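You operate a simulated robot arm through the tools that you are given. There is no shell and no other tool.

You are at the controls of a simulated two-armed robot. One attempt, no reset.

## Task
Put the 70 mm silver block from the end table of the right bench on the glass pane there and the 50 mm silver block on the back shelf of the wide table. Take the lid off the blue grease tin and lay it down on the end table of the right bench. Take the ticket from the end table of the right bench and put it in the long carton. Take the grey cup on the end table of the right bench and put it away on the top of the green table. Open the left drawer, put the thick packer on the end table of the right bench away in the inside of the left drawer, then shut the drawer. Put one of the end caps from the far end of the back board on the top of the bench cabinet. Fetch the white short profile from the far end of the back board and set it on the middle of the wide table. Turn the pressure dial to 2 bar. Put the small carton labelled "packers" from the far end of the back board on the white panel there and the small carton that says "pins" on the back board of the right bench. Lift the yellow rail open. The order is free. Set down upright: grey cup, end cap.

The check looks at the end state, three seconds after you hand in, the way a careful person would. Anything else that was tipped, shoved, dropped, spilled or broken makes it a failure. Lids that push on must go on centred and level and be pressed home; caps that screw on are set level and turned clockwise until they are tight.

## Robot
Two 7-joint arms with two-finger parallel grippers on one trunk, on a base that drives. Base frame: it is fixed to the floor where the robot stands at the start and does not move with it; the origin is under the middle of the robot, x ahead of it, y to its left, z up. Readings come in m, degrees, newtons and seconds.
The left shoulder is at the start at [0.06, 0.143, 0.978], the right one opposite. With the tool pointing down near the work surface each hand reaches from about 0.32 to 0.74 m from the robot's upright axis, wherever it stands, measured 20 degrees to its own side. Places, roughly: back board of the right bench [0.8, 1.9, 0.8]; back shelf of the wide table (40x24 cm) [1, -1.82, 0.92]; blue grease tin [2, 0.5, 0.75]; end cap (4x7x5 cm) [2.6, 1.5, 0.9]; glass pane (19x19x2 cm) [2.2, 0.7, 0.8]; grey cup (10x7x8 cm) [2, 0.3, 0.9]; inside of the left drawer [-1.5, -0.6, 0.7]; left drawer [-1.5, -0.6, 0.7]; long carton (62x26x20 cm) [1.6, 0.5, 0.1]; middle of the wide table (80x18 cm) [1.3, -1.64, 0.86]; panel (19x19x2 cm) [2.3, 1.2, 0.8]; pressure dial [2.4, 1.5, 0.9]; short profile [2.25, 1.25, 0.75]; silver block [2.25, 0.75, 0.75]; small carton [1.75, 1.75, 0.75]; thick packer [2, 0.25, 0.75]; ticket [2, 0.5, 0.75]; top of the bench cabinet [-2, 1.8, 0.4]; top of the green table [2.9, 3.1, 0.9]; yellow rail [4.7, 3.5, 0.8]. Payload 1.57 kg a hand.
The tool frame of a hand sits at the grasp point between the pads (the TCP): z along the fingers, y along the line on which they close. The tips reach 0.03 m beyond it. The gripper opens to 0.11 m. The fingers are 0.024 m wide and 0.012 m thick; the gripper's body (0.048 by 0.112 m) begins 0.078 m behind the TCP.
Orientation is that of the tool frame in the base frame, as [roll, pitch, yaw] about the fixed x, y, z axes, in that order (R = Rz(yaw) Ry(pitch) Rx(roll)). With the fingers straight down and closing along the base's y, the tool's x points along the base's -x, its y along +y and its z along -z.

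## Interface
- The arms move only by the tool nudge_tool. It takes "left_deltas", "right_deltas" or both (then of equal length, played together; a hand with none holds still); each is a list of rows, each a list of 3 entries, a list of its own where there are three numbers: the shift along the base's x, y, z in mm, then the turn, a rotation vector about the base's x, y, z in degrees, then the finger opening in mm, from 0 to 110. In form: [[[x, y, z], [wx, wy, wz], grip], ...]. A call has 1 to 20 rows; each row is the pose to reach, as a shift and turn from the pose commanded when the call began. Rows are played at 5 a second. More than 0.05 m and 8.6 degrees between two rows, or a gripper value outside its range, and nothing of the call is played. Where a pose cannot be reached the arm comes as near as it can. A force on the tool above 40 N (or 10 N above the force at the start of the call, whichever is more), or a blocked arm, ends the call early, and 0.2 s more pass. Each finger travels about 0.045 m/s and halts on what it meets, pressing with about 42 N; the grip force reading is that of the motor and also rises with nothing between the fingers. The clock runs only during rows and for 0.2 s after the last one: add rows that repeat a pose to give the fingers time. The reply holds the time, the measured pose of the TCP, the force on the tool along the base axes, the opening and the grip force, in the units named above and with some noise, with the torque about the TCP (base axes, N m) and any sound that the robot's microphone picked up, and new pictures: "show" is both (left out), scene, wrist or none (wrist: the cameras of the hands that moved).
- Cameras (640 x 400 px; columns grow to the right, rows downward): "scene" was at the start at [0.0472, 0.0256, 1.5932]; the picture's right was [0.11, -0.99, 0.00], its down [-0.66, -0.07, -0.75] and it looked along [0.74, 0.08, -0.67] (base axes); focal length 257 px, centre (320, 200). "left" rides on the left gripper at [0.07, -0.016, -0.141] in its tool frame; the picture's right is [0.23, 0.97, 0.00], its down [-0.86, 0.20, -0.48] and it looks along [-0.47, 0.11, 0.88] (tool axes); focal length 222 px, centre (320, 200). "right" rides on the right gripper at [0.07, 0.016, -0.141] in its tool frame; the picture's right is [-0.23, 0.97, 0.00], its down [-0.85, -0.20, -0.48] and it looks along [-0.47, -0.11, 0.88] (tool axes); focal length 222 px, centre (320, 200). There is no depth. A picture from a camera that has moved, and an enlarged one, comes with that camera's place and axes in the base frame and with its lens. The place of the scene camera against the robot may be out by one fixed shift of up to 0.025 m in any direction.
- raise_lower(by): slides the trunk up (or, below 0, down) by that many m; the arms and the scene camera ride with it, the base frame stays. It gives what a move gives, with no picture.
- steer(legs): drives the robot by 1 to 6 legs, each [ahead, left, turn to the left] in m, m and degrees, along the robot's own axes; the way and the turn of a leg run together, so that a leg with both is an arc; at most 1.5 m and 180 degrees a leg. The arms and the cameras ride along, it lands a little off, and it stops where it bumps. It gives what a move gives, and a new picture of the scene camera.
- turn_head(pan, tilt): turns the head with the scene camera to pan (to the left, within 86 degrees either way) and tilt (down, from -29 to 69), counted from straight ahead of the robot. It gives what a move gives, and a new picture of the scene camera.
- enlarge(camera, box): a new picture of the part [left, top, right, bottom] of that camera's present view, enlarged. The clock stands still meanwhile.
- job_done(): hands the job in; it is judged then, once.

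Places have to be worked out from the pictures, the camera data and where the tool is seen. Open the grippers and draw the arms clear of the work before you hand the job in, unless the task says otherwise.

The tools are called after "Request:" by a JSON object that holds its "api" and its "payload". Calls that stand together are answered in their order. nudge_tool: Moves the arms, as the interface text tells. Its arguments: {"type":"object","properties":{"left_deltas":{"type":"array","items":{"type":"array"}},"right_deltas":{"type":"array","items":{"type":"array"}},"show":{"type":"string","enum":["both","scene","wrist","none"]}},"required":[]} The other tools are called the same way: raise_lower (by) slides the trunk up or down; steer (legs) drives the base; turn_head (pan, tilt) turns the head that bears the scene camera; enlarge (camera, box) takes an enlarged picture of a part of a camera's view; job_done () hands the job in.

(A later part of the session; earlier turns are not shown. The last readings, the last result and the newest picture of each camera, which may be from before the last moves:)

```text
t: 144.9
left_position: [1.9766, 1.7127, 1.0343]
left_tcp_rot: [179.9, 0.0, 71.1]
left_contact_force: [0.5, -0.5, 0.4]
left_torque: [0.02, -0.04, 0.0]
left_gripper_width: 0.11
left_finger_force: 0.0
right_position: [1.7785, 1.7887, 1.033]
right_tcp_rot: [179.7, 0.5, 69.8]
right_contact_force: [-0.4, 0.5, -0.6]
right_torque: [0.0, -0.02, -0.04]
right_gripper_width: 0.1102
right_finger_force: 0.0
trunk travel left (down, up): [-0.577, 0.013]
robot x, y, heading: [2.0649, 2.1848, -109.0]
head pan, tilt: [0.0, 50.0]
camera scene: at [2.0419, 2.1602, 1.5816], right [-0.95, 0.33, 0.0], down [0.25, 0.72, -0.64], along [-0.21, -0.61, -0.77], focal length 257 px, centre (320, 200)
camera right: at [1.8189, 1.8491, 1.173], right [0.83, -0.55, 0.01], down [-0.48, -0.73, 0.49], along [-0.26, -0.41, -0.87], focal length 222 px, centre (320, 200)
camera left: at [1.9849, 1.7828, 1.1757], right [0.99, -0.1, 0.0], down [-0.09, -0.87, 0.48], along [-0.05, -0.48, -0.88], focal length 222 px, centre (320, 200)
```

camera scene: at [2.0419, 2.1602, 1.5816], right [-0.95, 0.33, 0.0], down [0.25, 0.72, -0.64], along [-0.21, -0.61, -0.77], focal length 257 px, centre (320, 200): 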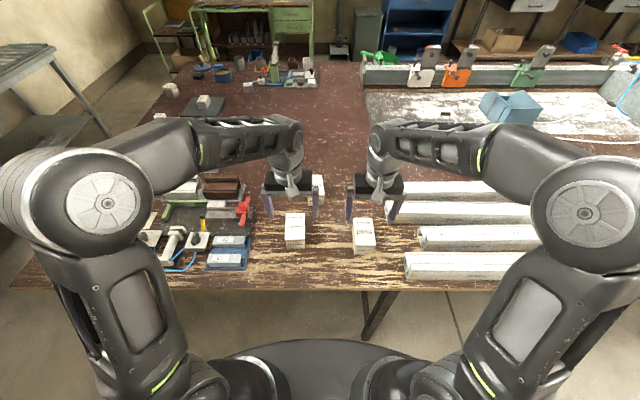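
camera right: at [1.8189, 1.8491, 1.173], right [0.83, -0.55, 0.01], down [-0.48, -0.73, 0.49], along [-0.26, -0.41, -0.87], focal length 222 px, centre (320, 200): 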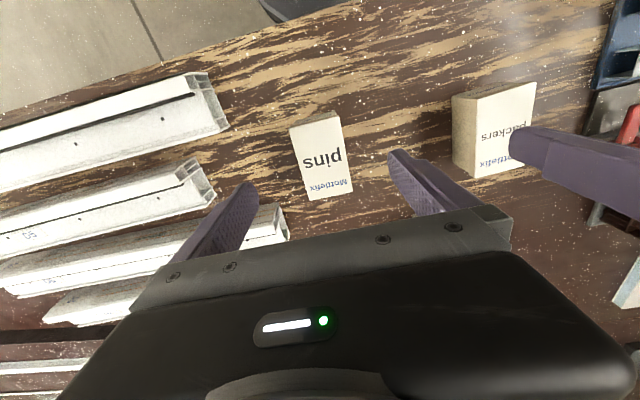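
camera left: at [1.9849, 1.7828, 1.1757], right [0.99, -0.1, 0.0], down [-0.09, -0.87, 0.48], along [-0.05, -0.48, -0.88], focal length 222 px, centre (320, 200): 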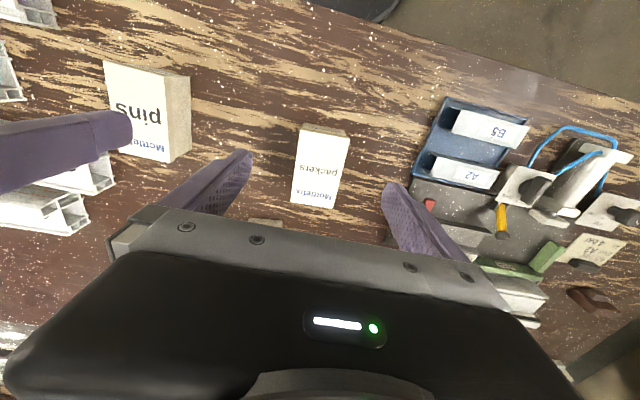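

Both cartons are aligned with the hands. I centre and descend to grip height z≈0.885.

Request:
{"api": "nudge_tool", "payload": {"left_deltas": [[[-1, -15, -30], [0, 0, 0], 110], [[-2, -30, -70], [0, 0, 0], 110], [[-2, -31, -110], [0, 0, 0], 110], [[-2, -31, -110], [0, 0, 0], 110]], "right_deltas": [[[-2, -8, -30], [0, 0, 0], 110], [[-4, -15, -70], [0, 0, 0], 110], [[-4, -15, -110], [0, 0, 0], 110], [[-4, -15, -110], [0, 0, 0], 110]], "show": "wrist"}}

```text
t: 145.9
left_position: [1.9761, 1.6802, 0.9238]
left_tcp_rot: [179.9, 0.2, 70.9]
left_contact_force: [0.5, 0.2, 0.5]
left_torque: [-0.01, 0.02, -0.02]
left_gripper_width: 0.1102
left_finger_force: 0.1
right_position: [1.7751, 1.7763, 0.9238]
right_tcp_rot: [179.7, 0.5, 69.8]
right_contact_force: [0.5, -0.2, 0.3]
right_torque: [0.01, -0.01, -0.03]
right_gripper_width: 0.11
right_finger_force: 0.0
trunk travel left (down, up): [-0.577, 0.013]
robot x, y, heading: [2.064, 2.1868, -109.0]
head pan, tilt: [0.0, 50.0]
camera right: at [1.8145, 1.837, 1.065], right [0.84, -0.55, 0.01], down [-0.48, -0.73, 0.49], along [-0.26, -0.41, -0.87], focal length 222 px, centre (320, 200)
camera left: at [1.9839, 1.7525, 1.0656], right [0.99, -0.1, 0.0], down [-0.09, -0.87, 0.48], along [-0.05, -0.48, -0.88], focal length 222 px, centre (320, 200)
```

right: 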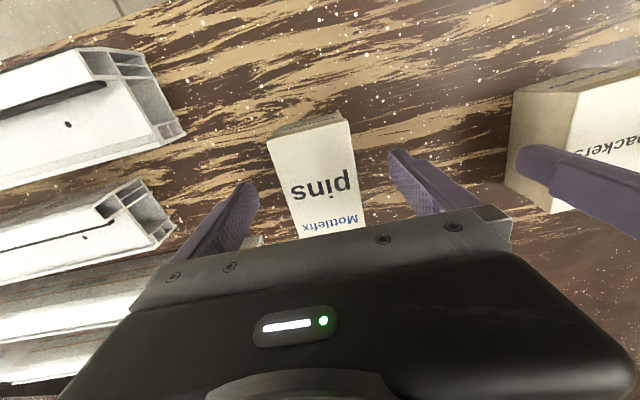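
left: 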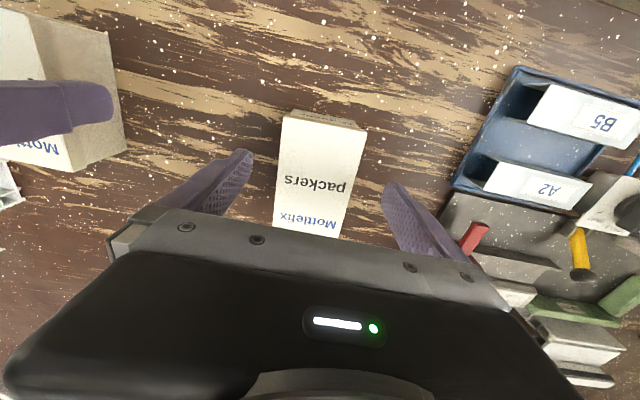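

Both cartons are between their fingers. I descend the rest and close both grippers.

Request:
{"api": "nudge_tool", "payload": {"left_deltas": [[[0, 0, -20], [0, 0, 0], 110], [[0, 0, -38], [0, 0, 0], 110], [[0, 0, -38], [0, 0, 0], 85], [[0, 0, -38], [0, 0, 0], 60], [[0, 0, -38], [0, 0, 0], 45], [[0, 0, -38], [0, 0, 0], 45], [[0, 0, -38], [0, 0, 0], 45], [[0, 0, -38], [0, 0, 0], 45]], "right_deltas": [[[0, 0, -20], [0, 0, 0], 110], [[0, 0, -38], [0, 0, 0], 110], [[0, 0, -38], [0, 0, 0], 85], [[0, 0, -38], [0, 0, 0], 60], [[0, 0, -38], [0, 0, 0], 45], [[0, 0, -38], [0, 0, 0], 45], [[0, 0, -38], [0, 0, 0], 45], [[0, 0, -38], [0, 0, 0], 45]], "show": "wrist"}}

```text
t: 147.7
left_position: [1.9767, 1.6812, 0.8848]
left_tcp_rot: [-180.0, 0.0, 70.8]
left_contact_force: [0.2, -0.3, -0.2]
left_torque: [0.02, 0.02, 0.0]
left_gripper_width: 0.0624
left_finger_force: 41.4
right_position: [1.7742, 1.7759, 0.8846]
right_tcp_rot: [179.7, 0.4, 69.9]
right_contact_force: [-0.1, -0.7, -0.3]
right_torque: [-0.01, 0.0, -0.02]
right_gripper_width: 0.0622
right_finger_force: 42.0
trunk travel left (down, up): [-0.577, 0.013]
robot x, y, heading: [2.0657, 2.1881, -108.9]
head pan, tilt: [0.0, 50.0]
camera right: at [1.8147, 1.8366, 1.0271], right [0.84, -0.55, 0.01], down [-0.48, -0.73, 0.48], along [-0.26, -0.41, -0.87], focal length 222 px, centre (320, 200)
camera left: at [1.9836, 1.7521, 1.0264], right [0.99, -0.1, 0.0], down [-0.09, -0.87, 0.48], along [-0.05, -0.48, -0.88], focal length 222 px, centre (320, 200)
```

right: 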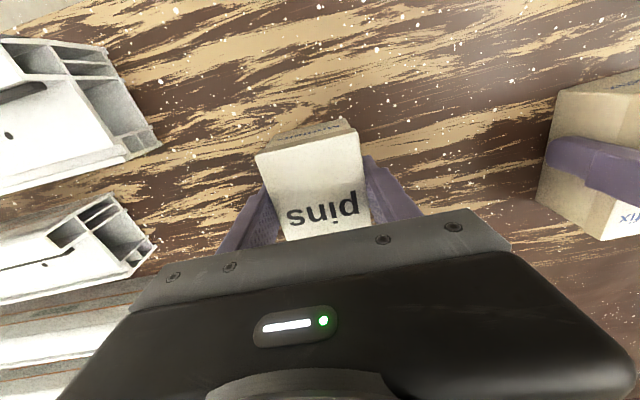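
left: 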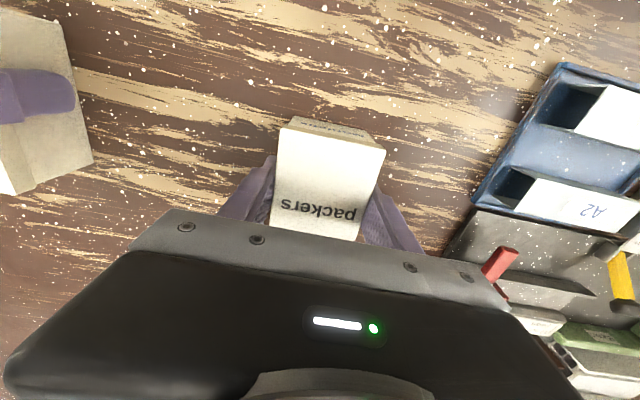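

Both cartons are held (62 mm). I lift both and drive along the back toward the middle of the back board.

Request:
{"api": "nudge_tool", "payload": {"left_deltas": [[[0, 0, 45], [0, 0, 0], 45], [[0, 0, 90], [0, 0, 0], 45], [[0, 0, 135], [0, 0, 0], 45], [[0, 0, 180], [0, 0, 0], 45], [[0, 0, 225], [0, 0, 0], 45]], "right_deltas": [[[0, 0, 45], [0, 0, 0], 45], [[0, 0, 90], [0, 0, 0], 45], [[0, 0, 135], [0, 0, 0], 45], [[0, 0, 180], [0, 0, 0], 45], [[0, 0, 225], [0, 0, 0], 45]], "show": "none"}}

Request:
{"api": "turn_head", "payload": {"pan": -50, "tilt": 35}}

```text
t: 148.9
left_position: [1.9761, 1.6833, 1.1098]
left_tcp_rot: [180.0, 0.2, 70.9]
left_contact_force: [-0.2, 0.0, -0.4]
left_torque: [0.02, -0.03, -0.01]
left_gripper_width: 0.0623
left_finger_force: 42.3
right_position: [1.7757, 1.7755, 1.1115]
right_tcp_rot: [179.8, 0.5, 69.7]
right_contact_force: [-0.7, 0.4, -0.1]
right_torque: [0.02, 0.0, -0.01]
right_gripper_width: 0.0621
right_finger_force: 42.6
trunk travel left (down, up): [-0.577, 0.013]
robot x, y, heading: [2.0637, 2.1872, -108.8]
head pan, tilt: [0.0, 50.0]
```

```text
t: 150.0
left_position: [1.9753, 1.6813, 1.1084]
left_tcp_rot: [-180.0, 0.0, 70.9]
left_contact_force: [-0.9, 0.7, -2.4]
left_torque: [-0.04, 0.02, -0.03]
left_gripper_width: 0.0621
left_finger_force: 42.5
right_position: [1.7752, 1.7753, 1.1094]
right_tcp_rot: [179.6, 0.4, 69.7]
right_contact_force: [-0.7, -0.3, -1.1]
right_torque: [0.01, -0.02, 0.04]
right_gripper_width: 0.0617
right_finger_force: 42.5
trunk travel left (down, up): [-0.577, 0.013]
robot x, y, heading: [2.0634, 2.1876, -109.1]
head pan, tilt: [-50.0, 35.0]
camera scene: at [1.9847, 2.2011, 1.6033], right [-0.36, 0.93, 0.0], down [0.54, 0.21, -0.82], along [-0.76, -0.29, -0.57], focal length 257 px, centre (320, 200)
```

scene: 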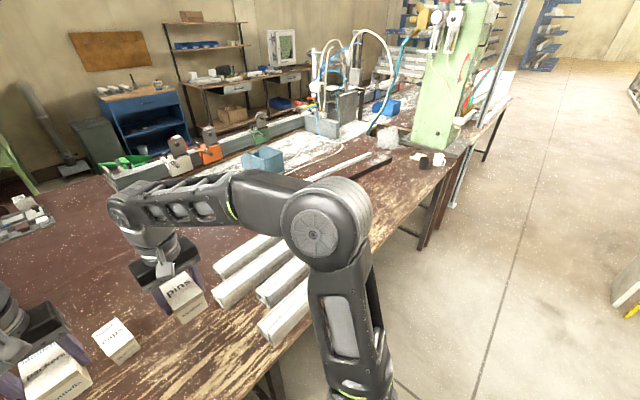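

The free stretch of the back board beyond the white bars is near (1.0, 2.05). I drive sideways ~0.85 m so the pins carton comes above it.

Request:
{"api": "steer", "payload": {"legs": [[0, -0.85, 0]]}}

Request:
{"api": "turn_head", "payload": {"pan": -10, "tilt": 50}}

Request:
{"api": "enlarge", "payload": {"camera": "right", "box": [0, 0, 640, 400]}}

```text
t: 154.6
left_position: [1.1596, 1.9673, 1.1091]
left_tcp_rot: [-179.9, 0.0, 70.3]
left_contact_force: [0.7, -0.2, -1.6]
left_torque: [-0.01, 0.01, -0.01]
left_gripper_width: 0.0621
left_finger_force: 42.5
right_position: [0.9609, 2.0608, 1.111]
right_tcp_rot: [179.7, 0.5, 69.2]
right_contact_force: [0.1, 0.5, -0.4]
right_torque: [-0.01, -0.03, 0.01]
right_gripper_width: 0.0618
right_finger_force: 42.2
trunk travel left (down, up): [-0.577, 0.013]
robot x, y, heading: [1.2518, 2.4708, -109.6]
head pan, tilt: [-50.0, 35.0]
camera scene: at [1.1736, 2.4861, 1.6033], right [-0.35, 0.94, 0.0], down [0.54, 0.2, -0.82], along [-0.77, -0.29, -0.57], focal length 257 px, centre (320, 200)
```

scene: 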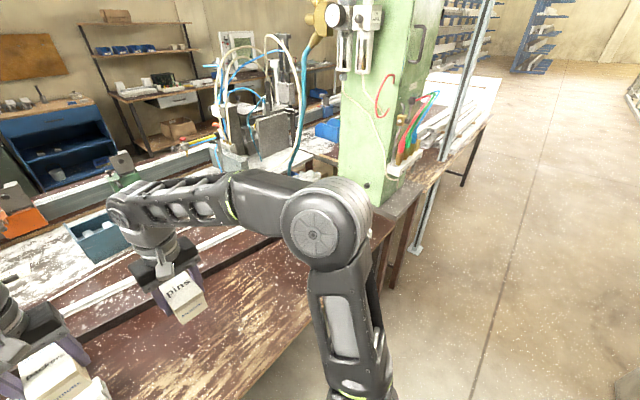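

```text
t: 155.7
left_position: [1.16, 1.9659, 1.1083]
left_tcp_rot: [180.0, 0.0, 70.5]
left_contact_force: [-0.2, 0.8, -1.7]
left_torque: [-0.01, -0.01, -0.03]
left_gripper_width: 0.062
left_finger_force: 42.0
right_position: [0.9619, 2.0616, 1.1112]
right_tcp_rot: [179.7, 0.5, 69.3]
right_contact_force: [0.2, -0.2, -0.3]
right_torque: [0.02, -0.03, 0.01]
right_gripper_width: 0.0619
right_finger_force: 42.1
trunk travel left (down, up): [-0.577, 0.013]
robot x, y, heading: [1.2579, 2.4693, -109.6]
head pan, tilt: [-10.0, 50.0]
camera scene: at [1.2187, 2.4496, 1.5816], right [-0.87, 0.49, 0.0], down [0.38, 0.67, -0.64], along [-0.32, -0.56, -0.77], focal length 257 px, centre (320, 200)
```

scene: 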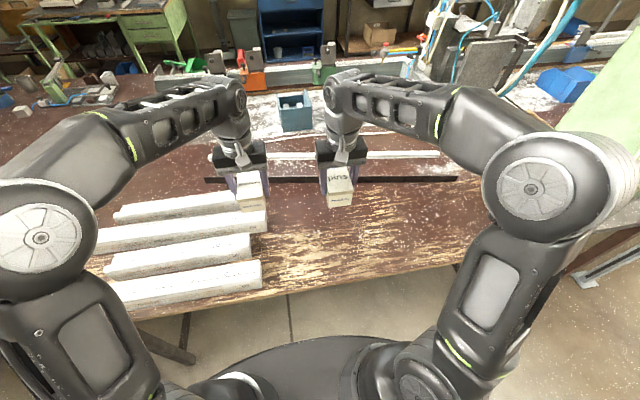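

```text
1.00 times, centred on (320, 200) of right (not enlarged: the box is as wide or as high as the picture)
camera zoom: at [1.0013, 2.1217, 1.252], right [0.83, -0.56, 0.01], down [-0.49, -0.72, 0.48], along [-0.27, -0.41, -0.87], focal length 222 px, centre (320, 200)
```

zoom: 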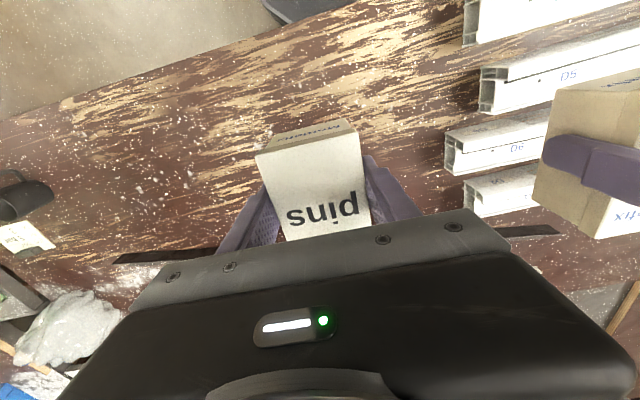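

The spot under the pins carton is clear of the bars and the dark strip. I lower it onto the board.

Request:
{"api": "nudge_tool", "payload": {"right_deltas": [[[0, 0, -45], [0, 0, 0], 45], [[0, 0, -90], [0, 0, 0], 45], [[0, 0, -135], [0, 0, 0], 45], [[0, 0, -175], [0, 0, 0], 45], [[0, 0, -205], [0, 0, 0], 45], [[0, 0, -217], [0, 0, 0], 45], [[0, 0, -222], [0, 0, 0], 45], [[0, 0, -226], [0, 0, 0], 45], [[0, 0, -229], [0, 0, 0], 45], [[0, 0, -231], [0, 0, 0], 45]], "show": "wrist"}}

```text
t: 157.8
left_position: [1.16, 1.9695, 1.1097]
left_tcp_rot: [-179.9, 0.2, 70.3]
left_contact_force: [-0.1, 0.0, -1.3]
left_torque: [0.0, -0.04, -0.02]
left_gripper_width: 0.0622
left_finger_force: 42.1
right_position: [0.9599, 2.06, 0.8854]
right_tcp_rot: [179.6, 1.0, 69.2]
right_contact_force: [2.0, 6.2, 21.0]
right_torque: [0.77, 0.27, -0.15]
right_gripper_width: 0.0619
right_finger_force: 41.6
trunk travel left (down, up): [-0.577, 0.013]
robot x, y, heading: [1.2499, 2.4776, -109.9]
head pan, tilt: [-10.0, 50.0]
stopped in row 10 (right hand): the force on the tool passed its limit at 42 N (the readings are from after the stop); the commanded pose is now the measured one
camera right: at [1.0017, 2.1214, 1.0262], right [0.83, -0.56, 0.01], down [-0.49, -0.72, 0.49], along [-0.27, -0.41, -0.87], focal length 222 px, centre (320, 200)
```

right: 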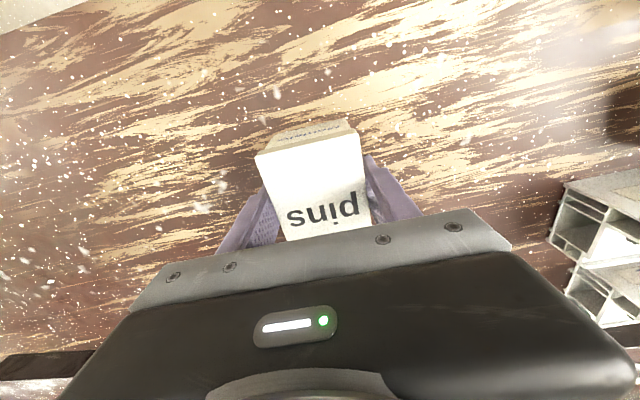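

The carton touches down at the same height. I open and lift away.

Request:
{"api": "nudge_tool", "payload": {"right_deltas": [[[0, 0, 1], [0, 0, 0], 62], [[0, 0, 1], [0, 0, 0], 80], [[0, 0, 1], [0, 0, 0], 105], [[0, 0, 1], [0, 0, 0], 105], [[0, 0, 45], [0, 0, 0], 105], [[0, 0, 90], [0, 0, 0], 105], [[0, 0, 135], [0, 0, 0], 105], [[0, 0, 180], [0, 0, 0], 105], [[0, 0, 225], [0, 0, 0], 105]], "show": "both"}}

```text
t: 159.8
left_position: [1.1607, 1.9672, 1.1092]
left_tcp_rot: [-179.9, 0.0, 70.4]
left_contact_force: [0.4, 0.2, -1.7]
left_torque: [0.01, 0.0, 0.0]
left_gripper_width: 0.062
left_finger_force: 41.7
right_position: [0.9606, 2.059, 1.1091]
right_tcp_rot: [179.8, 0.8, 69.1]
right_contact_force: [1.2, -0.2, 0.8]
right_torque: [0.0, 0.01, 0.01]
right_gripper_width: 0.1049
right_finger_force: 0.0
trunk travel left (down, up): [-0.577, 0.013]
robot x, y, heading: [1.2497, 2.4683, -109.4]
head pan, tilt: [-10.0, 50.0]
camera scene: at [1.2191, 2.4502, 1.5816], right [-0.87, 0.49, 0.0], down [0.38, 0.67, -0.64], along [-0.32, -0.56, -0.77], focal length 257 px, centre (320, 200)
camera right: at [1.0012, 2.1207, 1.2503], right [0.83, -0.56, 0.01], down [-0.49, -0.72, 0.49], along [-0.27, -0.41, -0.87], focal length 222 px, centre (320, 200)
```

scene: 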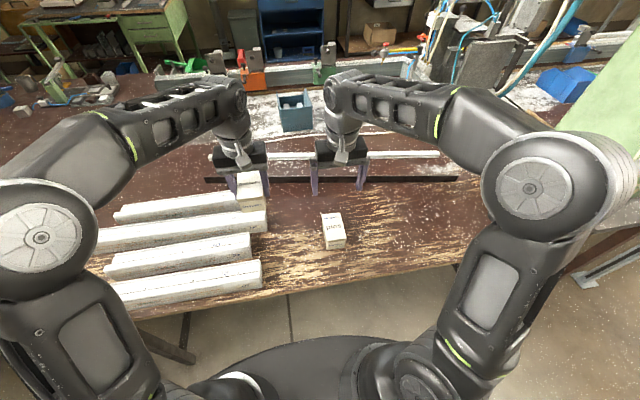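
right: 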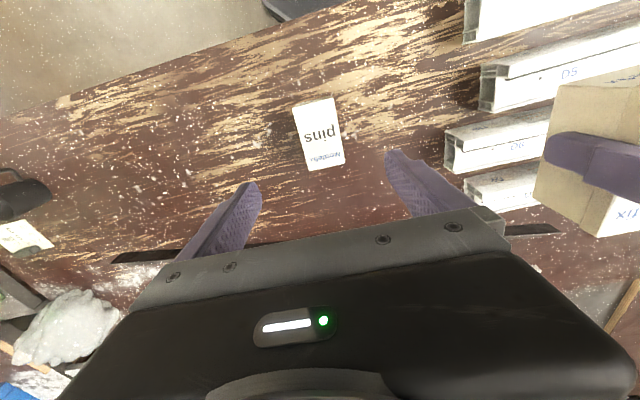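

Pins is on the back board. I spread the left hand (holding packers) outward, then drive back toward the far end to fetch the white profile with the right hand.

Request:
{"api": "nudge_tool", "payload": {"left_deltas": [[[40, 2, 0], [0, 0, 0], 45], [[85, 4, 0], [0, 0, 0], 45], [[130, 6, 0], [0, 0, 0], 45], [[175, 8, 0], [0, 0, 0], 45], [[216, 8, 0], [0, 0, 0], 45]], "show": "none"}}

Request:
{"api": "steer", "payload": {"legs": [[0, 0.77, 0], [0, 0.75, 0]]}}

Request:
{"api": "turn_head", "payload": {"pan": 0, "tilt": 50}}

```text
t: 161.0
left_position: [1.3773, 1.9767, 1.1083]
left_tcp_rot: [-180.0, 0.0, 70.4]
left_contact_force: [-0.2, 0.2, -1.0]
left_torque: [-0.01, 0.0, -0.01]
left_gripper_width: 0.062
left_finger_force: 42.1
right_position: [0.9605, 2.059, 1.108]
right_tcp_rot: [179.7, 0.8, 69.2]
right_contact_force: [0.3, 0.1, 0.4]
right_torque: [0.01, 0.0, -0.01]
right_gripper_width: 0.1051
right_finger_force: 0.0
trunk travel left (down, up): [-0.577, 0.013]
robot x, y, heading: [1.2537, 2.4724, -109.6]
head pan, tilt: [-10.0, 50.0]
```

```text
t: 168.8
left_position: [2.8125, 1.4715, 1.1082]
left_tcp_rot: [-180.0, 0.0, 70.7]
left_contact_force: [0.3, 0.5, -0.9]
left_torque: [0.05, 0.02, 0.01]
left_gripper_width: 0.0624
left_finger_force: 41.6
right_position: [2.3946, 1.5516, 1.1094]
right_tcp_rot: [179.7, 0.9, 69.5]
right_contact_force: [-0.8, 0.3, -0.7]
right_torque: [0.0, 0.04, -0.01]
right_gripper_width: 0.1048
right_finger_force: 0.0
trunk travel left (down, up): [-0.577, 0.013]
robot x, y, heading: [2.6891, 1.9714, -109.2]
head pan, tilt: [-10.0, 50.0]
camera scene: at [2.6525, 1.944, 1.5816], right [-0.87, 0.49, 0.0], down [0.37, 0.67, -0.64], along [-0.31, -0.56, -0.77], focal length 257 px, centre (320, 200)
```

scene: 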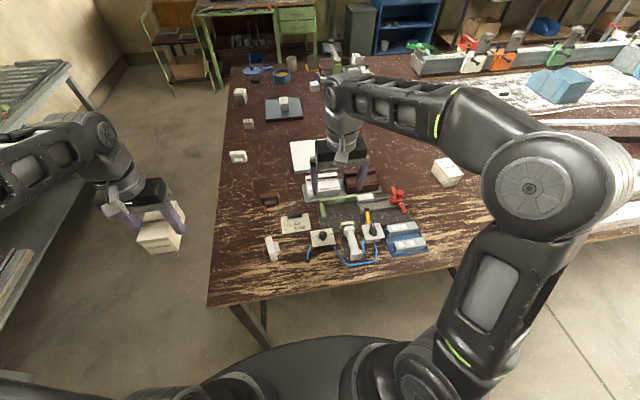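

```text
t: 169.6
left_position: [2.8125, 1.4714, 1.1086]
left_tcp_rot: [-180.0, 0.0, 70.6]
left_contact_force: [-0.3, -0.8, -2.0]
left_torque: [0.03, -0.01, 0.0]
left_gripper_width: 0.0619
left_finger_force: 42.1
right_position: [2.3953, 1.5515, 1.1079]
right_tcp_rot: [179.8, 0.9, 69.5]
right_contact_force: [-0.7, -0.1, -0.2]
right_torque: [-0.02, 0.01, 0.01]
right_gripper_width: 0.105
right_finger_force: 0.1
trunk travel left (down, up): [-0.577, 0.013]
robot x, y, heading: [2.6859, 1.9687, -109.3]
head pan, tilt: [0.0, 50.0]
camera scene: at [2.664, 1.9387, 1.5816], right [-0.94, 0.33, 0.0], down [0.25, 0.72, -0.64], along [-0.21, -0.61, -0.77], focal length 257 px, centre (320, 200)
```

scene: 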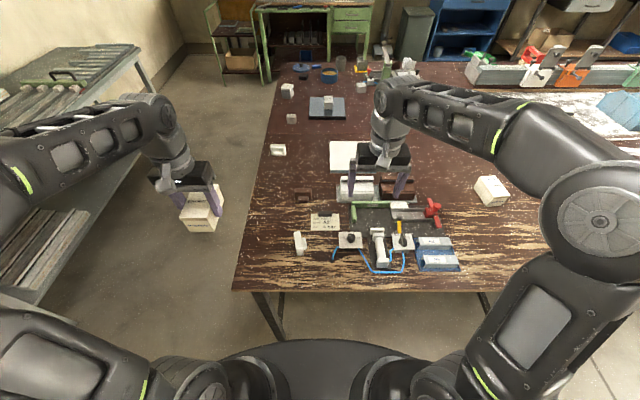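

I move a little closer and bring the right hand over the white profile, turning it 90° so the fingers close across it.

Request:
{"api": "steer", "payload": {"legs": [[0.05, 0, 0]]}}

Request:
{"api": "nudge_tool", "payload": {"right_deltas": [[[-5, -10, 0], [0, 0, -8], 105], [[-10, -20, 0], [0, 0, -16], 105], [[-15, -30, 0], [0, 0, -24], 105], [[-20, -40, -5], [0, 0, -32], 105], [[-25, -50, -10], [0, 0, -40], 105], [[-30, -60, -15], [0, 0, -48], 105], [[-32, -75, -20], [0, 0, -56], 105], [[-34, -90, -25], [0, 0, -64], 105], [[-36, -105, -30], [0, 0, -72], 105], [[-38, -120, -35], [0, 0, -80], 105], [[-40, -130, -40], [0, 0, -88], 105], [[-45, -140, -45], [0, 0, -89], 105], [[-45, -140, -45], [0, 0, -89], 105]], "show": "both"}}

```text
t: 170.5
left_position: [2.7965, 1.4235, 1.1085]
left_tcp_rot: [-179.9, 0.0, 70.8]
left_contact_force: [-0.2, -0.2, -1.7]
left_torque: [0.05, 0.0, 0.0]
left_gripper_width: 0.062
left_finger_force: 41.9
right_position: [2.379, 1.5035, 1.1077]
right_tcp_rot: [179.7, 0.7, 69.6]
right_contact_force: [-0.3, -0.5, -0.4]
right_torque: [0.03, -0.01, -0.03]
right_gripper_width: 0.1048
right_finger_force: 0.0
trunk travel left (down, up): [-0.577, 0.013]
robot x, y, heading: [2.669, 1.9205, -109.3]
head pan, tilt: [0.0, 50.0]
camera scene: at [2.6473, 1.8902, 1.5815], right [-0.94, 0.33, 0.0], down [0.25, 0.72, -0.64], along [-0.21, -0.61, -0.77], focal length 257 px, centre (320, 200)
```

scene: 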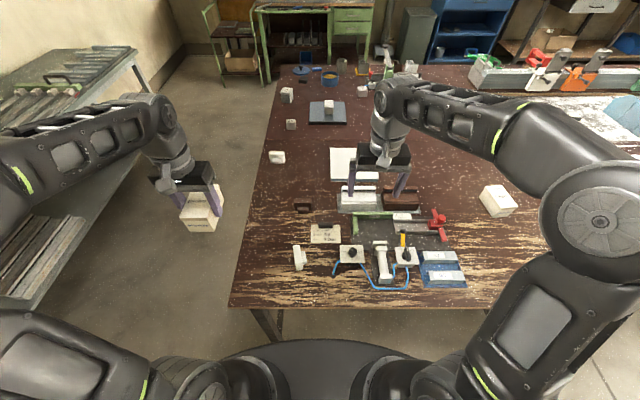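

```text
t: 173.3
left_position: [2.7968, 1.426, 1.1083]
left_tcp_rot: [179.9, 0.1, 70.7]
left_contact_force: [-0.2, 0.0, -1.0]
left_torque: [-0.03, -0.01, -0.01]
left_gripper_width: 0.062
left_finger_force: 41.8
right_position: [2.3354, 1.3671, 1.0623]
right_tcp_rot: [179.7, 1.0, -19.4]
right_contact_force: [-0.3, 1.2, 0.5]
right_torque: [0.0, -0.01, 0.01]
right_gripper_width: 0.1051
right_finger_force: 0.0
trunk travel left (down, up): [-0.577, 0.013]
robot x, y, heading: [2.6711, 1.923, -109.0]
head pan, tilt: [0.0, 50.0]
camera scene: at [2.6483, 1.893, 1.5816], right [-0.94, 0.33, 0.0], down [0.25, 0.72, -0.64], along [-0.21, -0.61, -0.77], focal length 257 px, centre (320, 200)
camera right: at [2.3989, 1.3274, 1.2043], right [-0.54, -0.84, 0.01], down [-0.73, 0.47, 0.49], along [-0.42, 0.26, -0.87], focal length 222 px, centre (320, 200)
```

scene: 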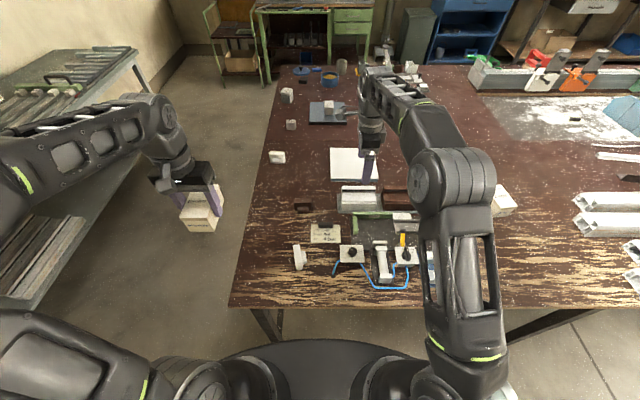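
right: 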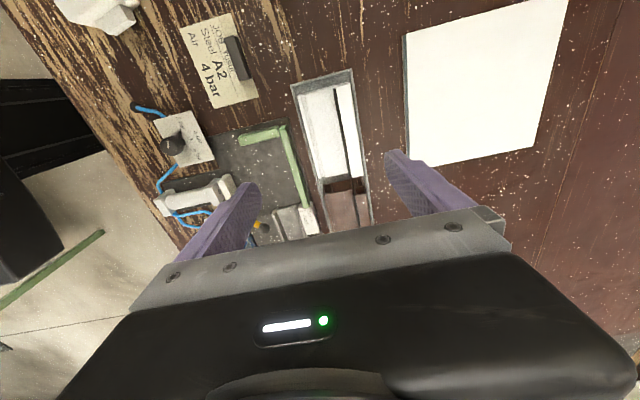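

Request:
{"api": "enlarge", "payload": {"camera": "right", "box": [220, 50, 440, 190]}}

Request:
{"api": "enlarge", "payload": {"camera": "scene", "box": [280, 140, 440, 240]}}

```text
2.86 times, centred on (330, 120) of right
camera zoom: at [2.3989, 1.3274, 1.2043], right [-0.54, -0.84, 0.01], down [-0.73, 0.47, 0.49], along [-0.42, 0.26, -0.87], focal length 635 px, centre (291, 429)
```

zoom: 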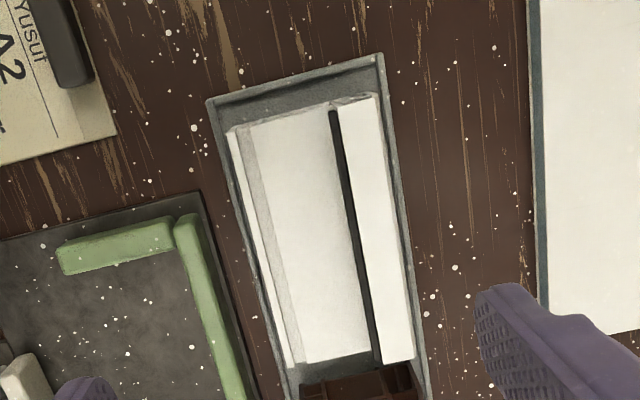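

```text
4.00 times, centred on (360, 190) of scene
camera zoom: at [2.6483, 1.893, 1.5816], right [-0.94, 0.33, 0.0], down [0.25, 0.72, -0.64], along [-0.21, -0.61, -0.77], focal length 1030 px, centre (160, 240)
```

zoom: 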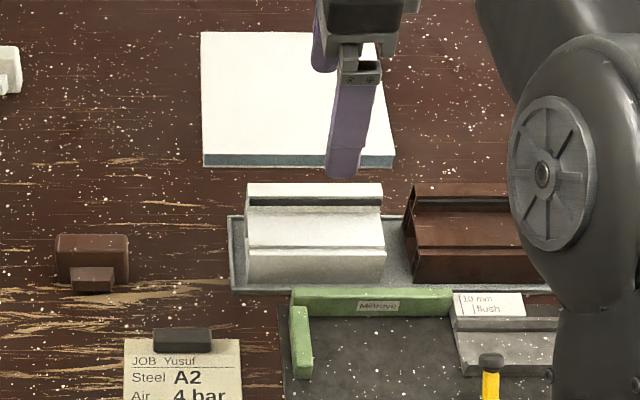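

The white profile is ~0.12 × 0.07 m with its grip centre near (2.324, 1.348); the green bar beside it is low, so I'll grip the upper part. I align and lower partway.

Request:
{"api": "nudge_tool", "payload": {"right_deltas": [[[-6, -10, -20], [0, 0, 0], 100], [[-11, -19, -50], [0, 0, 0], 95], [[-11, -19, -90], [0, 0, 0], 95], [[-11, -19, -100], [0, 0, 0], 95], [[-11, -19, -100], [0, 0, 0], 95]], "show": "wrist"}}

Request:
{"api": "enlarge", "payload": {"camera": "scene", "box": [280, 140, 440, 240]}}

```text
t: 174.5
left_position: [2.7961, 1.4258, 1.1087]
left_tcp_rot: [179.9, 0.0, 70.9]
left_contact_force: [-0.3, 0.2, -1.1]
left_torque: [0.0, 0.0, -0.02]
left_gripper_width: 0.0621
left_finger_force: 42.2
right_position: [2.3234, 1.3474, 0.9635]
right_tcp_rot: [179.6, 0.9, -19.4]
right_contact_force: [0.0, 0.8, -0.3]
right_torque: [-0.04, 0.02, 0.01]
right_gripper_width: 0.0948
right_finger_force: 0.1
trunk travel left (down, up): [-0.577, 0.013]
robot x, y, heading: [2.6709, 1.9231, -108.9]
head pan, tilt: [0.0, 50.0]
camera right: at [2.3866, 1.3079, 1.1047], right [-0.54, -0.84, 0.01], down [-0.73, 0.47, 0.49], along [-0.42, 0.26, -0.87], focal length 222 px, centre (320, 200)
```

right: 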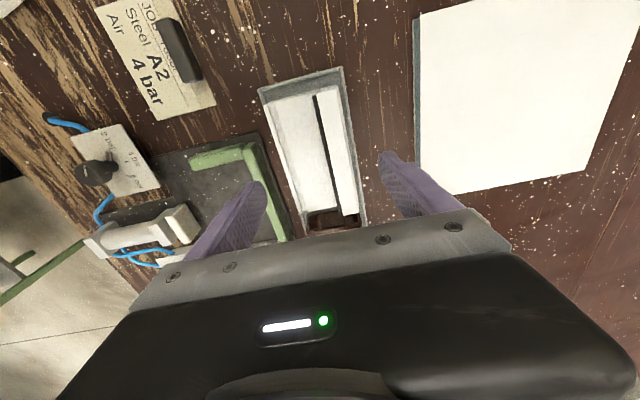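

```text
4.00 times, centred on (360, 190) of scene
camera zoom: at [2.6481, 1.8926, 1.5816], right [-0.94, 0.33, 0.0], down [0.25, 0.72, -0.64], along [-0.21, -0.61, -0.77], focal length 1030 px, centre (160, 240)
```

zoom: 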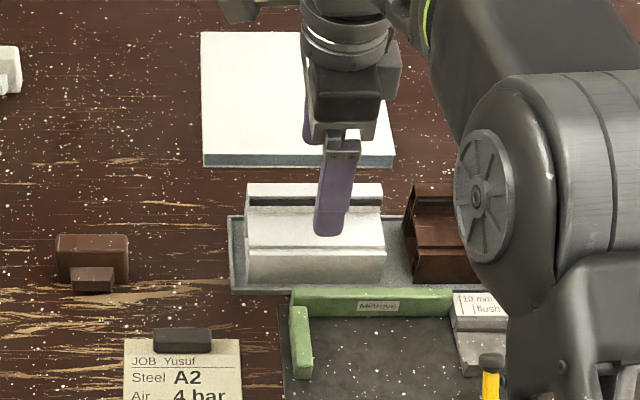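

The profile's body is ~56 mm wide and I'm centred on it. I narrow to 72 mm so the near finger clears the green bar, and lower to z≈0.90.

Request:
{"api": "nudge_tool", "payload": {"right_deltas": [[[0, 1, 0], [0, 0, 0], 72], [[0, 1, 0], [0, 0, 0], 72], [[0, 1, -20], [0, 0, 0], 72], [[0, 1, -40], [0, 0, 0], 72], [[0, 1, -52], [0, 0, 0], 72], [[0, 1, -52], [0, 0, 0], 72]], "show": "wrist"}}

Request:
{"api": "enlarge", "payload": {"camera": "scene", "box": [280, 140, 440, 240]}}

```text
t: 175.9
left_position: [2.7966, 1.4258, 1.1097]
left_tcp_rot: [179.9, 0.1, 70.9]
left_contact_force: [-0.2, -0.1, -0.5]
left_torque: [0.02, -0.02, 0.01]
left_gripper_width: 0.0619
left_finger_force: 42.1
right_position: [2.3229, 1.3475, 0.9156]
right_tcp_rot: [179.2, 0.9, -19.5]
right_contact_force: [-3.5, 1.5, 32.0]
right_torque: [1.05, -0.58, 0.24]
right_gripper_width: 0.072
right_finger_force: 0.1
trunk travel left (down, up): [-0.577, 0.013]
robot x, y, heading: [2.6694, 1.9195, -109.0]
head pan, tilt: [0.0, 50.0]
camera right: at [2.3863, 1.31, 1.0572], right [-0.54, -0.84, 0.02], down [-0.73, 0.48, 0.49], along [-0.42, 0.25, -0.87], focal length 222 px, centre (320, 200)
```

right: 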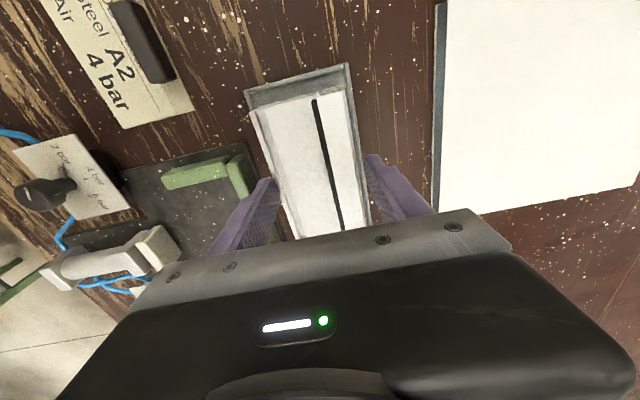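

```text
4.00 times, centred on (360, 190) of scene
camera zoom: at [2.6495, 1.8956, 1.5823], right [-0.94, 0.33, 0.0], down [0.25, 0.72, -0.64], along [-0.21, -0.61, -0.76], focal length 1030 px, centre (160, 240)
```

zoom: 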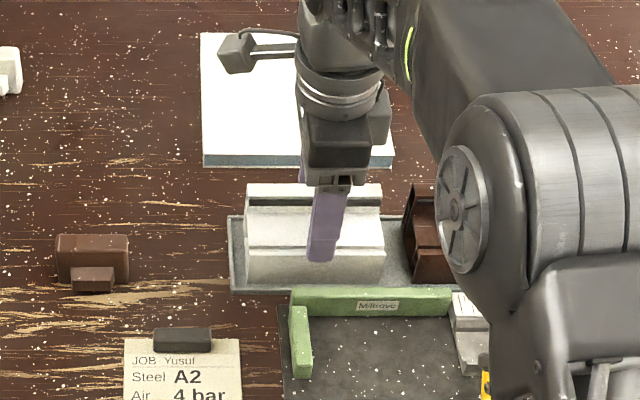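

The near finger touched the profile's lower step at z≈0.886 (torque shows contact at +37 mm on the near side). I rise, shift 6 mm toward the back, open to 83 mm and try again in small steps.

Request:
{"api": "nudge_tool", "payload": {"right_deltas": [[[0, 0, 60], [0, 0, 0], 72], [[2, 6, 60], [0, 0, 0], 83], [[2, 6, 60], [0, 0, 0], 83], [[2, 6, 60], [0, 0, 0], 83]], "show": "wrist"}}

Request:
{"api": "enlarge", "payload": {"camera": "right", "box": [220, 60, 420, 230]}}

```text
refused: row 1 steps farther than a row can; nothing moved
```

```text
2.35 times, centred on (320, 145) of right
camera zoom: at [2.3863, 1.31, 1.0572], right [-0.54, -0.84, 0.02], down [-0.73, 0.48, 0.49], along [-0.42, 0.25, -0.87], focal length 523 px, centre (320, 329)
```

zoom: 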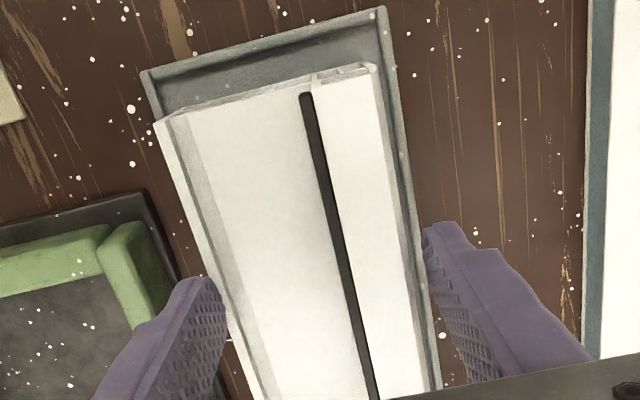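

The profile is ~75 mm wide, about equal to my opening; I rise, open to 88 mm and re-centre slightly.

Request:
{"api": "nudge_tool", "payload": {"right_deltas": [[[0, 0, 25], [0, 0, 0], 72], [[0, 2, 45], [0, 0, 0], 88], [[0, 2, 45], [0, 0, 0], 88], [[0, 2, 45], [0, 0, 0], 88], [[0, 2, 30], [0, 0, 0], 88], [[0, 2, 20], [0, 0, 0], 88], [[0, 2, 20], [0, 0, 0], 88]], "show": "wrist"}}

Request:
{"api": "enlarge", "payload": {"camera": "right", "box": [220, 60, 420, 230]}}

```text
t: 177.5
left_position: [2.7962, 1.424, 1.1084]
left_tcp_rot: [-180.0, 0.0, 70.8]
left_contact_force: [-0.1, 0.0, -1.2]
left_torque: [0.01, 0.01, 0.02]
left_gripper_width: 0.062
left_finger_force: 41.9
right_position: [2.3247, 1.3493, 0.9313]
right_tcp_rot: [179.7, 0.9, -19.4]
right_contact_force: [-0.3, 0.4, 0.0]
right_torque: [0.02, 0.0, 0.01]
right_gripper_width: 0.088
right_finger_force: 0.0
trunk travel left (down, up): [-0.577, 0.013]
robot x, y, heading: [2.6692, 1.9214, -109.3]
head pan, tilt: [0.0, 50.0]
camera right: at [2.3881, 1.3107, 1.0727], right [-0.54, -0.84, 0.01], down [-0.73, 0.47, 0.49], along [-0.42, 0.26, -0.87], focal length 222 px, centre (320, 200)
```

right: 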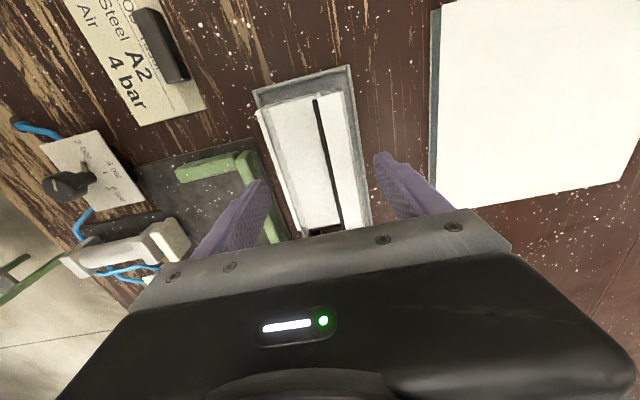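

```text
2.35 times, centred on (320, 145) of right
camera zoom: at [2.3881, 1.3107, 1.0727], right [-0.54, -0.84, 0.01], down [-0.73, 0.47, 0.49], along [-0.42, 0.26, -0.87], focal length 523 px, centre (320, 329)
```

zoom: 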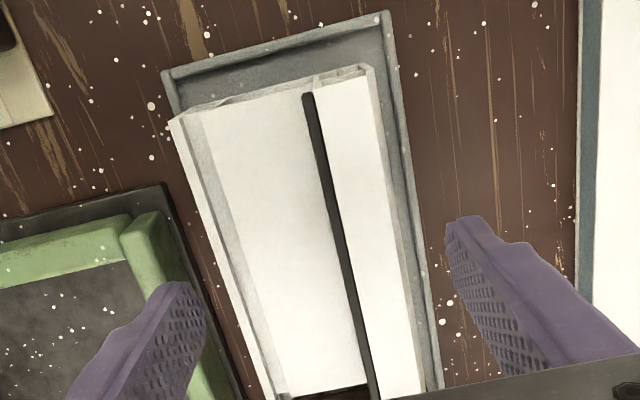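

Now centred, with a few mm clearance on either side. I lower in small steps to tips ≈0.874.

Request:
{"api": "nudge_tool", "payload": {"right_deltas": [[[0, 0, -8], [0, 0, 0], 87], [[0, 0, -16], [0, 0, 0], 87], [[0, 0, -22], [0, 0, 0], 87], [[0, 0, -27], [0, 0, 0], 87], [[0, 0, -27], [0, 0, 0], 87]], "show": "none"}}

Request:
{"api": "enlarge", "payload": {"camera": "right", "box": [220, 60, 420, 230]}}

```text
t: 178.7
left_position: [2.7967, 1.4256, 1.1085]
left_tcp_rot: [179.9, 0.0, 70.9]
left_contact_force: [-0.6, -0.6, -1.0]
left_torque: [0.03, 0.0, 0.01]
left_gripper_width: 0.0623
left_finger_force: 41.8
right_position: [2.3238, 1.3492, 0.905]
right_tcp_rot: [179.7, 0.9, -19.4]
right_contact_force: [0.3, 0.1, -1.1]
right_torque: [0.0, 0.03, -0.01]
right_gripper_width: 0.0872
right_finger_force: 0.1
trunk travel left (down, up): [-0.577, 0.013]
robot x, y, heading: [2.6689, 1.9198, -109.1]
head pan, tilt: [0.0, 50.0]
```

```text
2.35 times, centred on (320, 145) of right
camera zoom: at [2.3876, 1.3109, 1.046], right [-0.54, -0.84, 0.01], down [-0.73, 0.47, 0.49], along [-0.42, 0.26, -0.87], focal length 523 px, centre (320, 329)
```

zoom: 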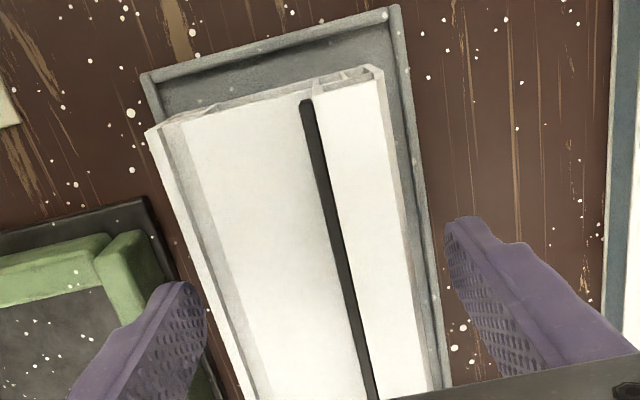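

Request:
{"api": "nudge_tool", "payload": {"right_deltas": [[[0, 0, -4], [0, 0, 0], 87], [[0, 0, -8], [0, 0, 0], 87], [[0, 0, -8], [0, 0, 0], 70], [[0, 0, -8], [0, 0, 0], 60], [[0, 0, -8], [0, 0, 0], 60], [[0, 0, -8], [0, 0, 0], 60]], "show": "none"}}

Request:
{"api": "enlarge", "payload": {"camera": "right", "box": [220, 60, 420, 230]}}

```text
t: 180.1
left_position: [2.7955, 1.4258, 1.1087]
left_tcp_rot: [-180.0, 0.0, 70.9]
left_contact_force: [0.9, -0.6, -1.4]
left_torque: [0.02, 0.03, -0.01]
left_gripper_width: 0.062
left_finger_force: 41.8
right_position: [2.3243, 1.3492, 0.8968]
right_tcp_rot: [179.5, 0.9, -19.4]
right_contact_force: [-0.3, 0.6, 0.7]
right_torque: [0.03, -0.02, 0.0]
right_gripper_width: 0.0699
right_finger_force: 39.4
trunk travel left (down, up): [-0.577, 0.013]
robot x, y, heading: [2.67, 1.9211, -109.4]
head pan, tilt: [0.0, 50.0]
```

```text
2.35 times, centred on (320, 145) of right
camera zoom: at [2.3872, 1.3107, 1.0373], right [-0.54, -0.84, 0.01], down [-0.73, 0.47, 0.49], along [-0.42, 0.26, -0.87], focal length 523 px, centre (320, 329)
```

zoom: 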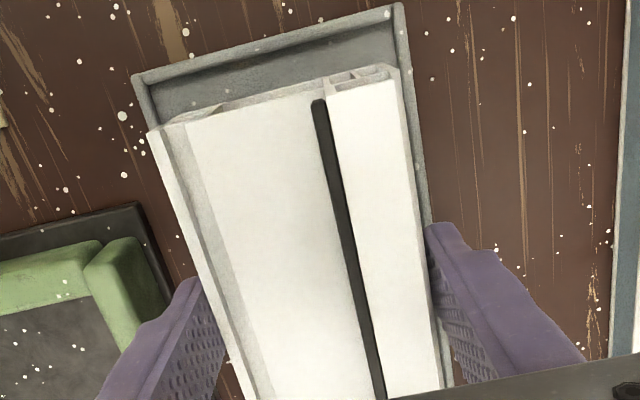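

The profile is gripped at 70 mm. I lift it straight up and check.

Request:
{"api": "nudge_tool", "payload": {"right_deltas": [[[0, 0, 10], [0, 0, 0], 55], [[0, 0, 25], [0, 0, 0], 55], [[0, 0, 50], [0, 0, 0], 55], [[0, 0, 80], [0, 0, 0], 55], [[0, 0, 120], [0, 0, 0], 55], [[0, 0, 120], [0, 0, 0], 55]], "show": "both"}}

```text
t: 181.5
left_position: [2.7963, 1.4243, 1.109]
left_tcp_rot: [180.0, -0.2, 70.7]
left_contact_force: [-0.3, -0.1, -2.3]
left_torque: [0.0, 0.0, 0.0]
left_gripper_width: 0.0623
left_finger_force: 42.0
right_position: [2.325, 1.3478, 1.0174]
right_tcp_rot: [179.7, 0.9, -19.4]
right_contact_force: [0.7, -0.1, -1.4]
right_torque: [-0.01, -0.01, 0.02]
right_gripper_width: 0.0697
right_finger_force: 42.5
trunk travel left (down, up): [-0.577, 0.013]
robot x, y, heading: [2.6678, 1.9201, -109.2]
head pan, tilt: [0.0, 50.0]
camera scene: at [2.6479, 1.8922, 1.5816], right [-0.94, 0.33, 0.0], down [0.25, 0.72, -0.64], along [-0.21, -0.61, -0.77], focal length 257 px, centre (320, 200)
camera right: at [2.388, 1.3075, 1.1574], right [-0.54, -0.84, 0.01], down [-0.73, 0.47, 0.49], along [-0.42, 0.26, -0.87], focal length 222 px, centre (320, 200)
```

scene: 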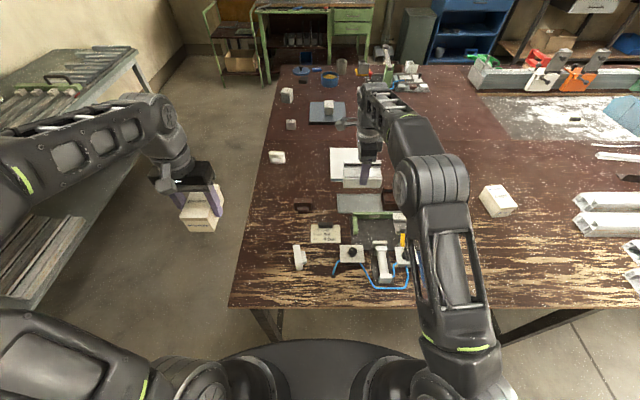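
right: 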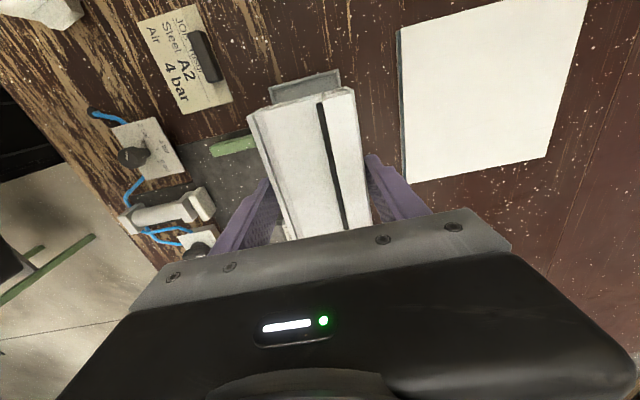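

The profile is free of its tray. I retract and un-twist the right hand, then drive around to the right end to set the packers carton on the white panel.

Request:
{"api": "nudge_tool", "payload": {"right_deltas": [[[5, 12, 30], [0, 0, 8], 55], [[10, 25, 60], [0, 0, 16], 55], [[15, 40, 85], [0, 0, 24], 55], [[20, 55, 95], [0, 0, 32], 55], [[25, 70, 100], [0, 0, 40], 55], [[30, 85, 100], [0, 0, 48], 55], [[35, 100, 100], [0, 0, 56], 55], [[40, 115, 100], [0, 0, 64], 55], [[45, 130, 100], [0, 0, 72], 55], [[45, 140, 100], [0, 0, 80], 55], [[45, 140, 100], [0, 0, 88], 55]], "show": "none"}}

Request:
{"api": "steer", "payload": {"legs": [[0, 0.68, 0], [0.72, 0, 0], [0, 0, -90]]}}

Request:
{"api": "turn_head", "payload": {"pan": 0, "tilt": 50}}

```text
t: 183.9
left_position: [2.796, 1.4244, 1.1083]
left_tcp_rot: [-180.0, 0.1, 70.8]
left_contact_force: [0.9, 0.1, -1.2]
left_torque: [0.0, 0.0, -0.01]
left_gripper_width: 0.0622
left_finger_force: 42.3
right_position: [2.3695, 1.4898, 1.1166]
right_tcp_rot: [179.7, 0.8, 68.8]
right_contact_force: [-0.2, 0.7, -1.8]
right_torque: [0.0, 0.02, 0.01]
right_gripper_width: 0.0695
right_finger_force: 42.6
right hand out of reach, approached as far as the arm can: row 3
trunk travel left (down, up): [-0.577, 0.013]
robot x, y, heading: [2.6692, 1.9242, -109.1]
head pan, tilt: [0.0, 50.0]
```

```text
t: 195.0
left_position: [2.608, 0.8742, 1.1087]
left_tcp_rot: [-180.0, 0.0, -17.5]
left_contact_force: [-0.1, -0.5, -1.7]
left_torque: [-0.02, -0.01, 0.01]
left_gripper_width: 0.0622
left_finger_force: 42.1
right_position: [2.6594, 1.3044, 1.1167]
right_tcp_rot: [179.7, 0.7, -19.8]
right_contact_force: [-1.2, -0.4, -1.4]
right_torque: [-0.02, 0.0, 0.0]
right_gripper_width: 0.0693
right_finger_force: 42.0
trunk travel left (down, up): [-0.577, 0.013]
robot x, y, heading: [3.101, 1.0148, 162.6]
head pan, tilt: [0.0, 50.0]
camera scene: at [3.0477, 1.0465, 1.5816], right [0.3, 0.95, 0.0], down [0.73, -0.23, -0.64], along [-0.61, 0.19, -0.77], focal length 257 px, centre (320, 200)
```

scene: 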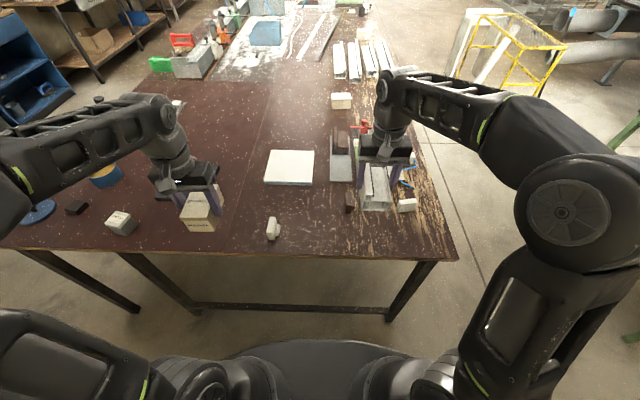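

```text
t: 195.6
left_position: [2.6073, 0.8745, 1.108]
left_tcp_rot: [180.0, 0.0, -17.6]
left_contact_force: [0.2, 0.2, -1.1]
left_torque: [0.02, -0.01, -0.01]
left_gripper_width: 0.0621
left_finger_force: 42.0
right_position: [2.6595, 1.3034, 1.1167]
right_tcp_rot: [179.7, 0.9, -19.8]
right_contact_force: [0.3, -0.1, -0.6]
right_torque: [0.02, 0.01, 0.0]
right_gripper_width: 0.0695
right_finger_force: 41.7
trunk travel left (down, up): [-0.577, 0.013]
robot x, y, heading: [3.0973, 1.0177, 162.5]
head pan, tilt: [0.0, 50.0]
camera scene: at [3.0477, 1.0463, 1.5816], right [0.3, 0.95, 0.0], down [0.73, -0.23, -0.64], along [-0.61, 0.19, -0.77], focal length 257 px, centre (320, 200)
```

scene: 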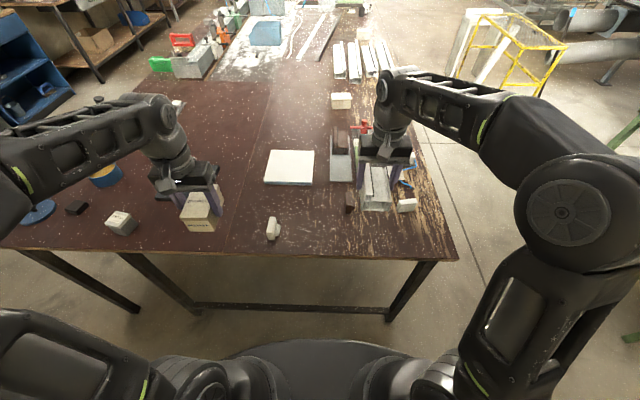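

The panel's centre is at about (2.259, 1.150) (u≈-0.04). I drive a bit closer to the end and square up.

Request:
{"api": "steer", "payload": {"legs": [[0, 0, -2.5], [0.12, 0, 0]]}}

```text
t: 197.2
left_position: [2.4881, 0.9399, 1.1074]
left_tcp_rot: [180.0, -0.1, -20.0]
left_contact_force: [-1.0, -0.4, -1.3]
left_torque: [-0.02, -0.03, -0.03]
left_gripper_width: 0.0619
left_finger_force: 41.9
right_position: [2.5584, 1.3653, 1.1156]
right_tcp_rot: [179.7, 0.9, -22.2]
right_contact_force: [0.1, 0.0, -1.4]
right_torque: [0.01, -0.04, -0.04]
right_gripper_width: 0.0696
right_finger_force: 42.7
trunk travel left (down, up): [-0.577, 0.013]
robot x, y, heading: [2.9872, 1.0576, 159.6]
head pan, tilt: [0.0, 50.0]
camera scene: at [2.9335, 1.0902, 1.5815], right [0.34, 0.94, 0.0], down [0.72, -0.26, -0.64], along [-0.6, 0.22, -0.77], focal length 257 px, centre (320, 200)
```

scene: 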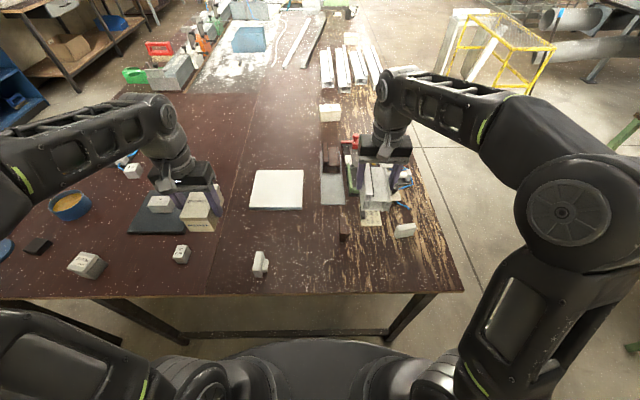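

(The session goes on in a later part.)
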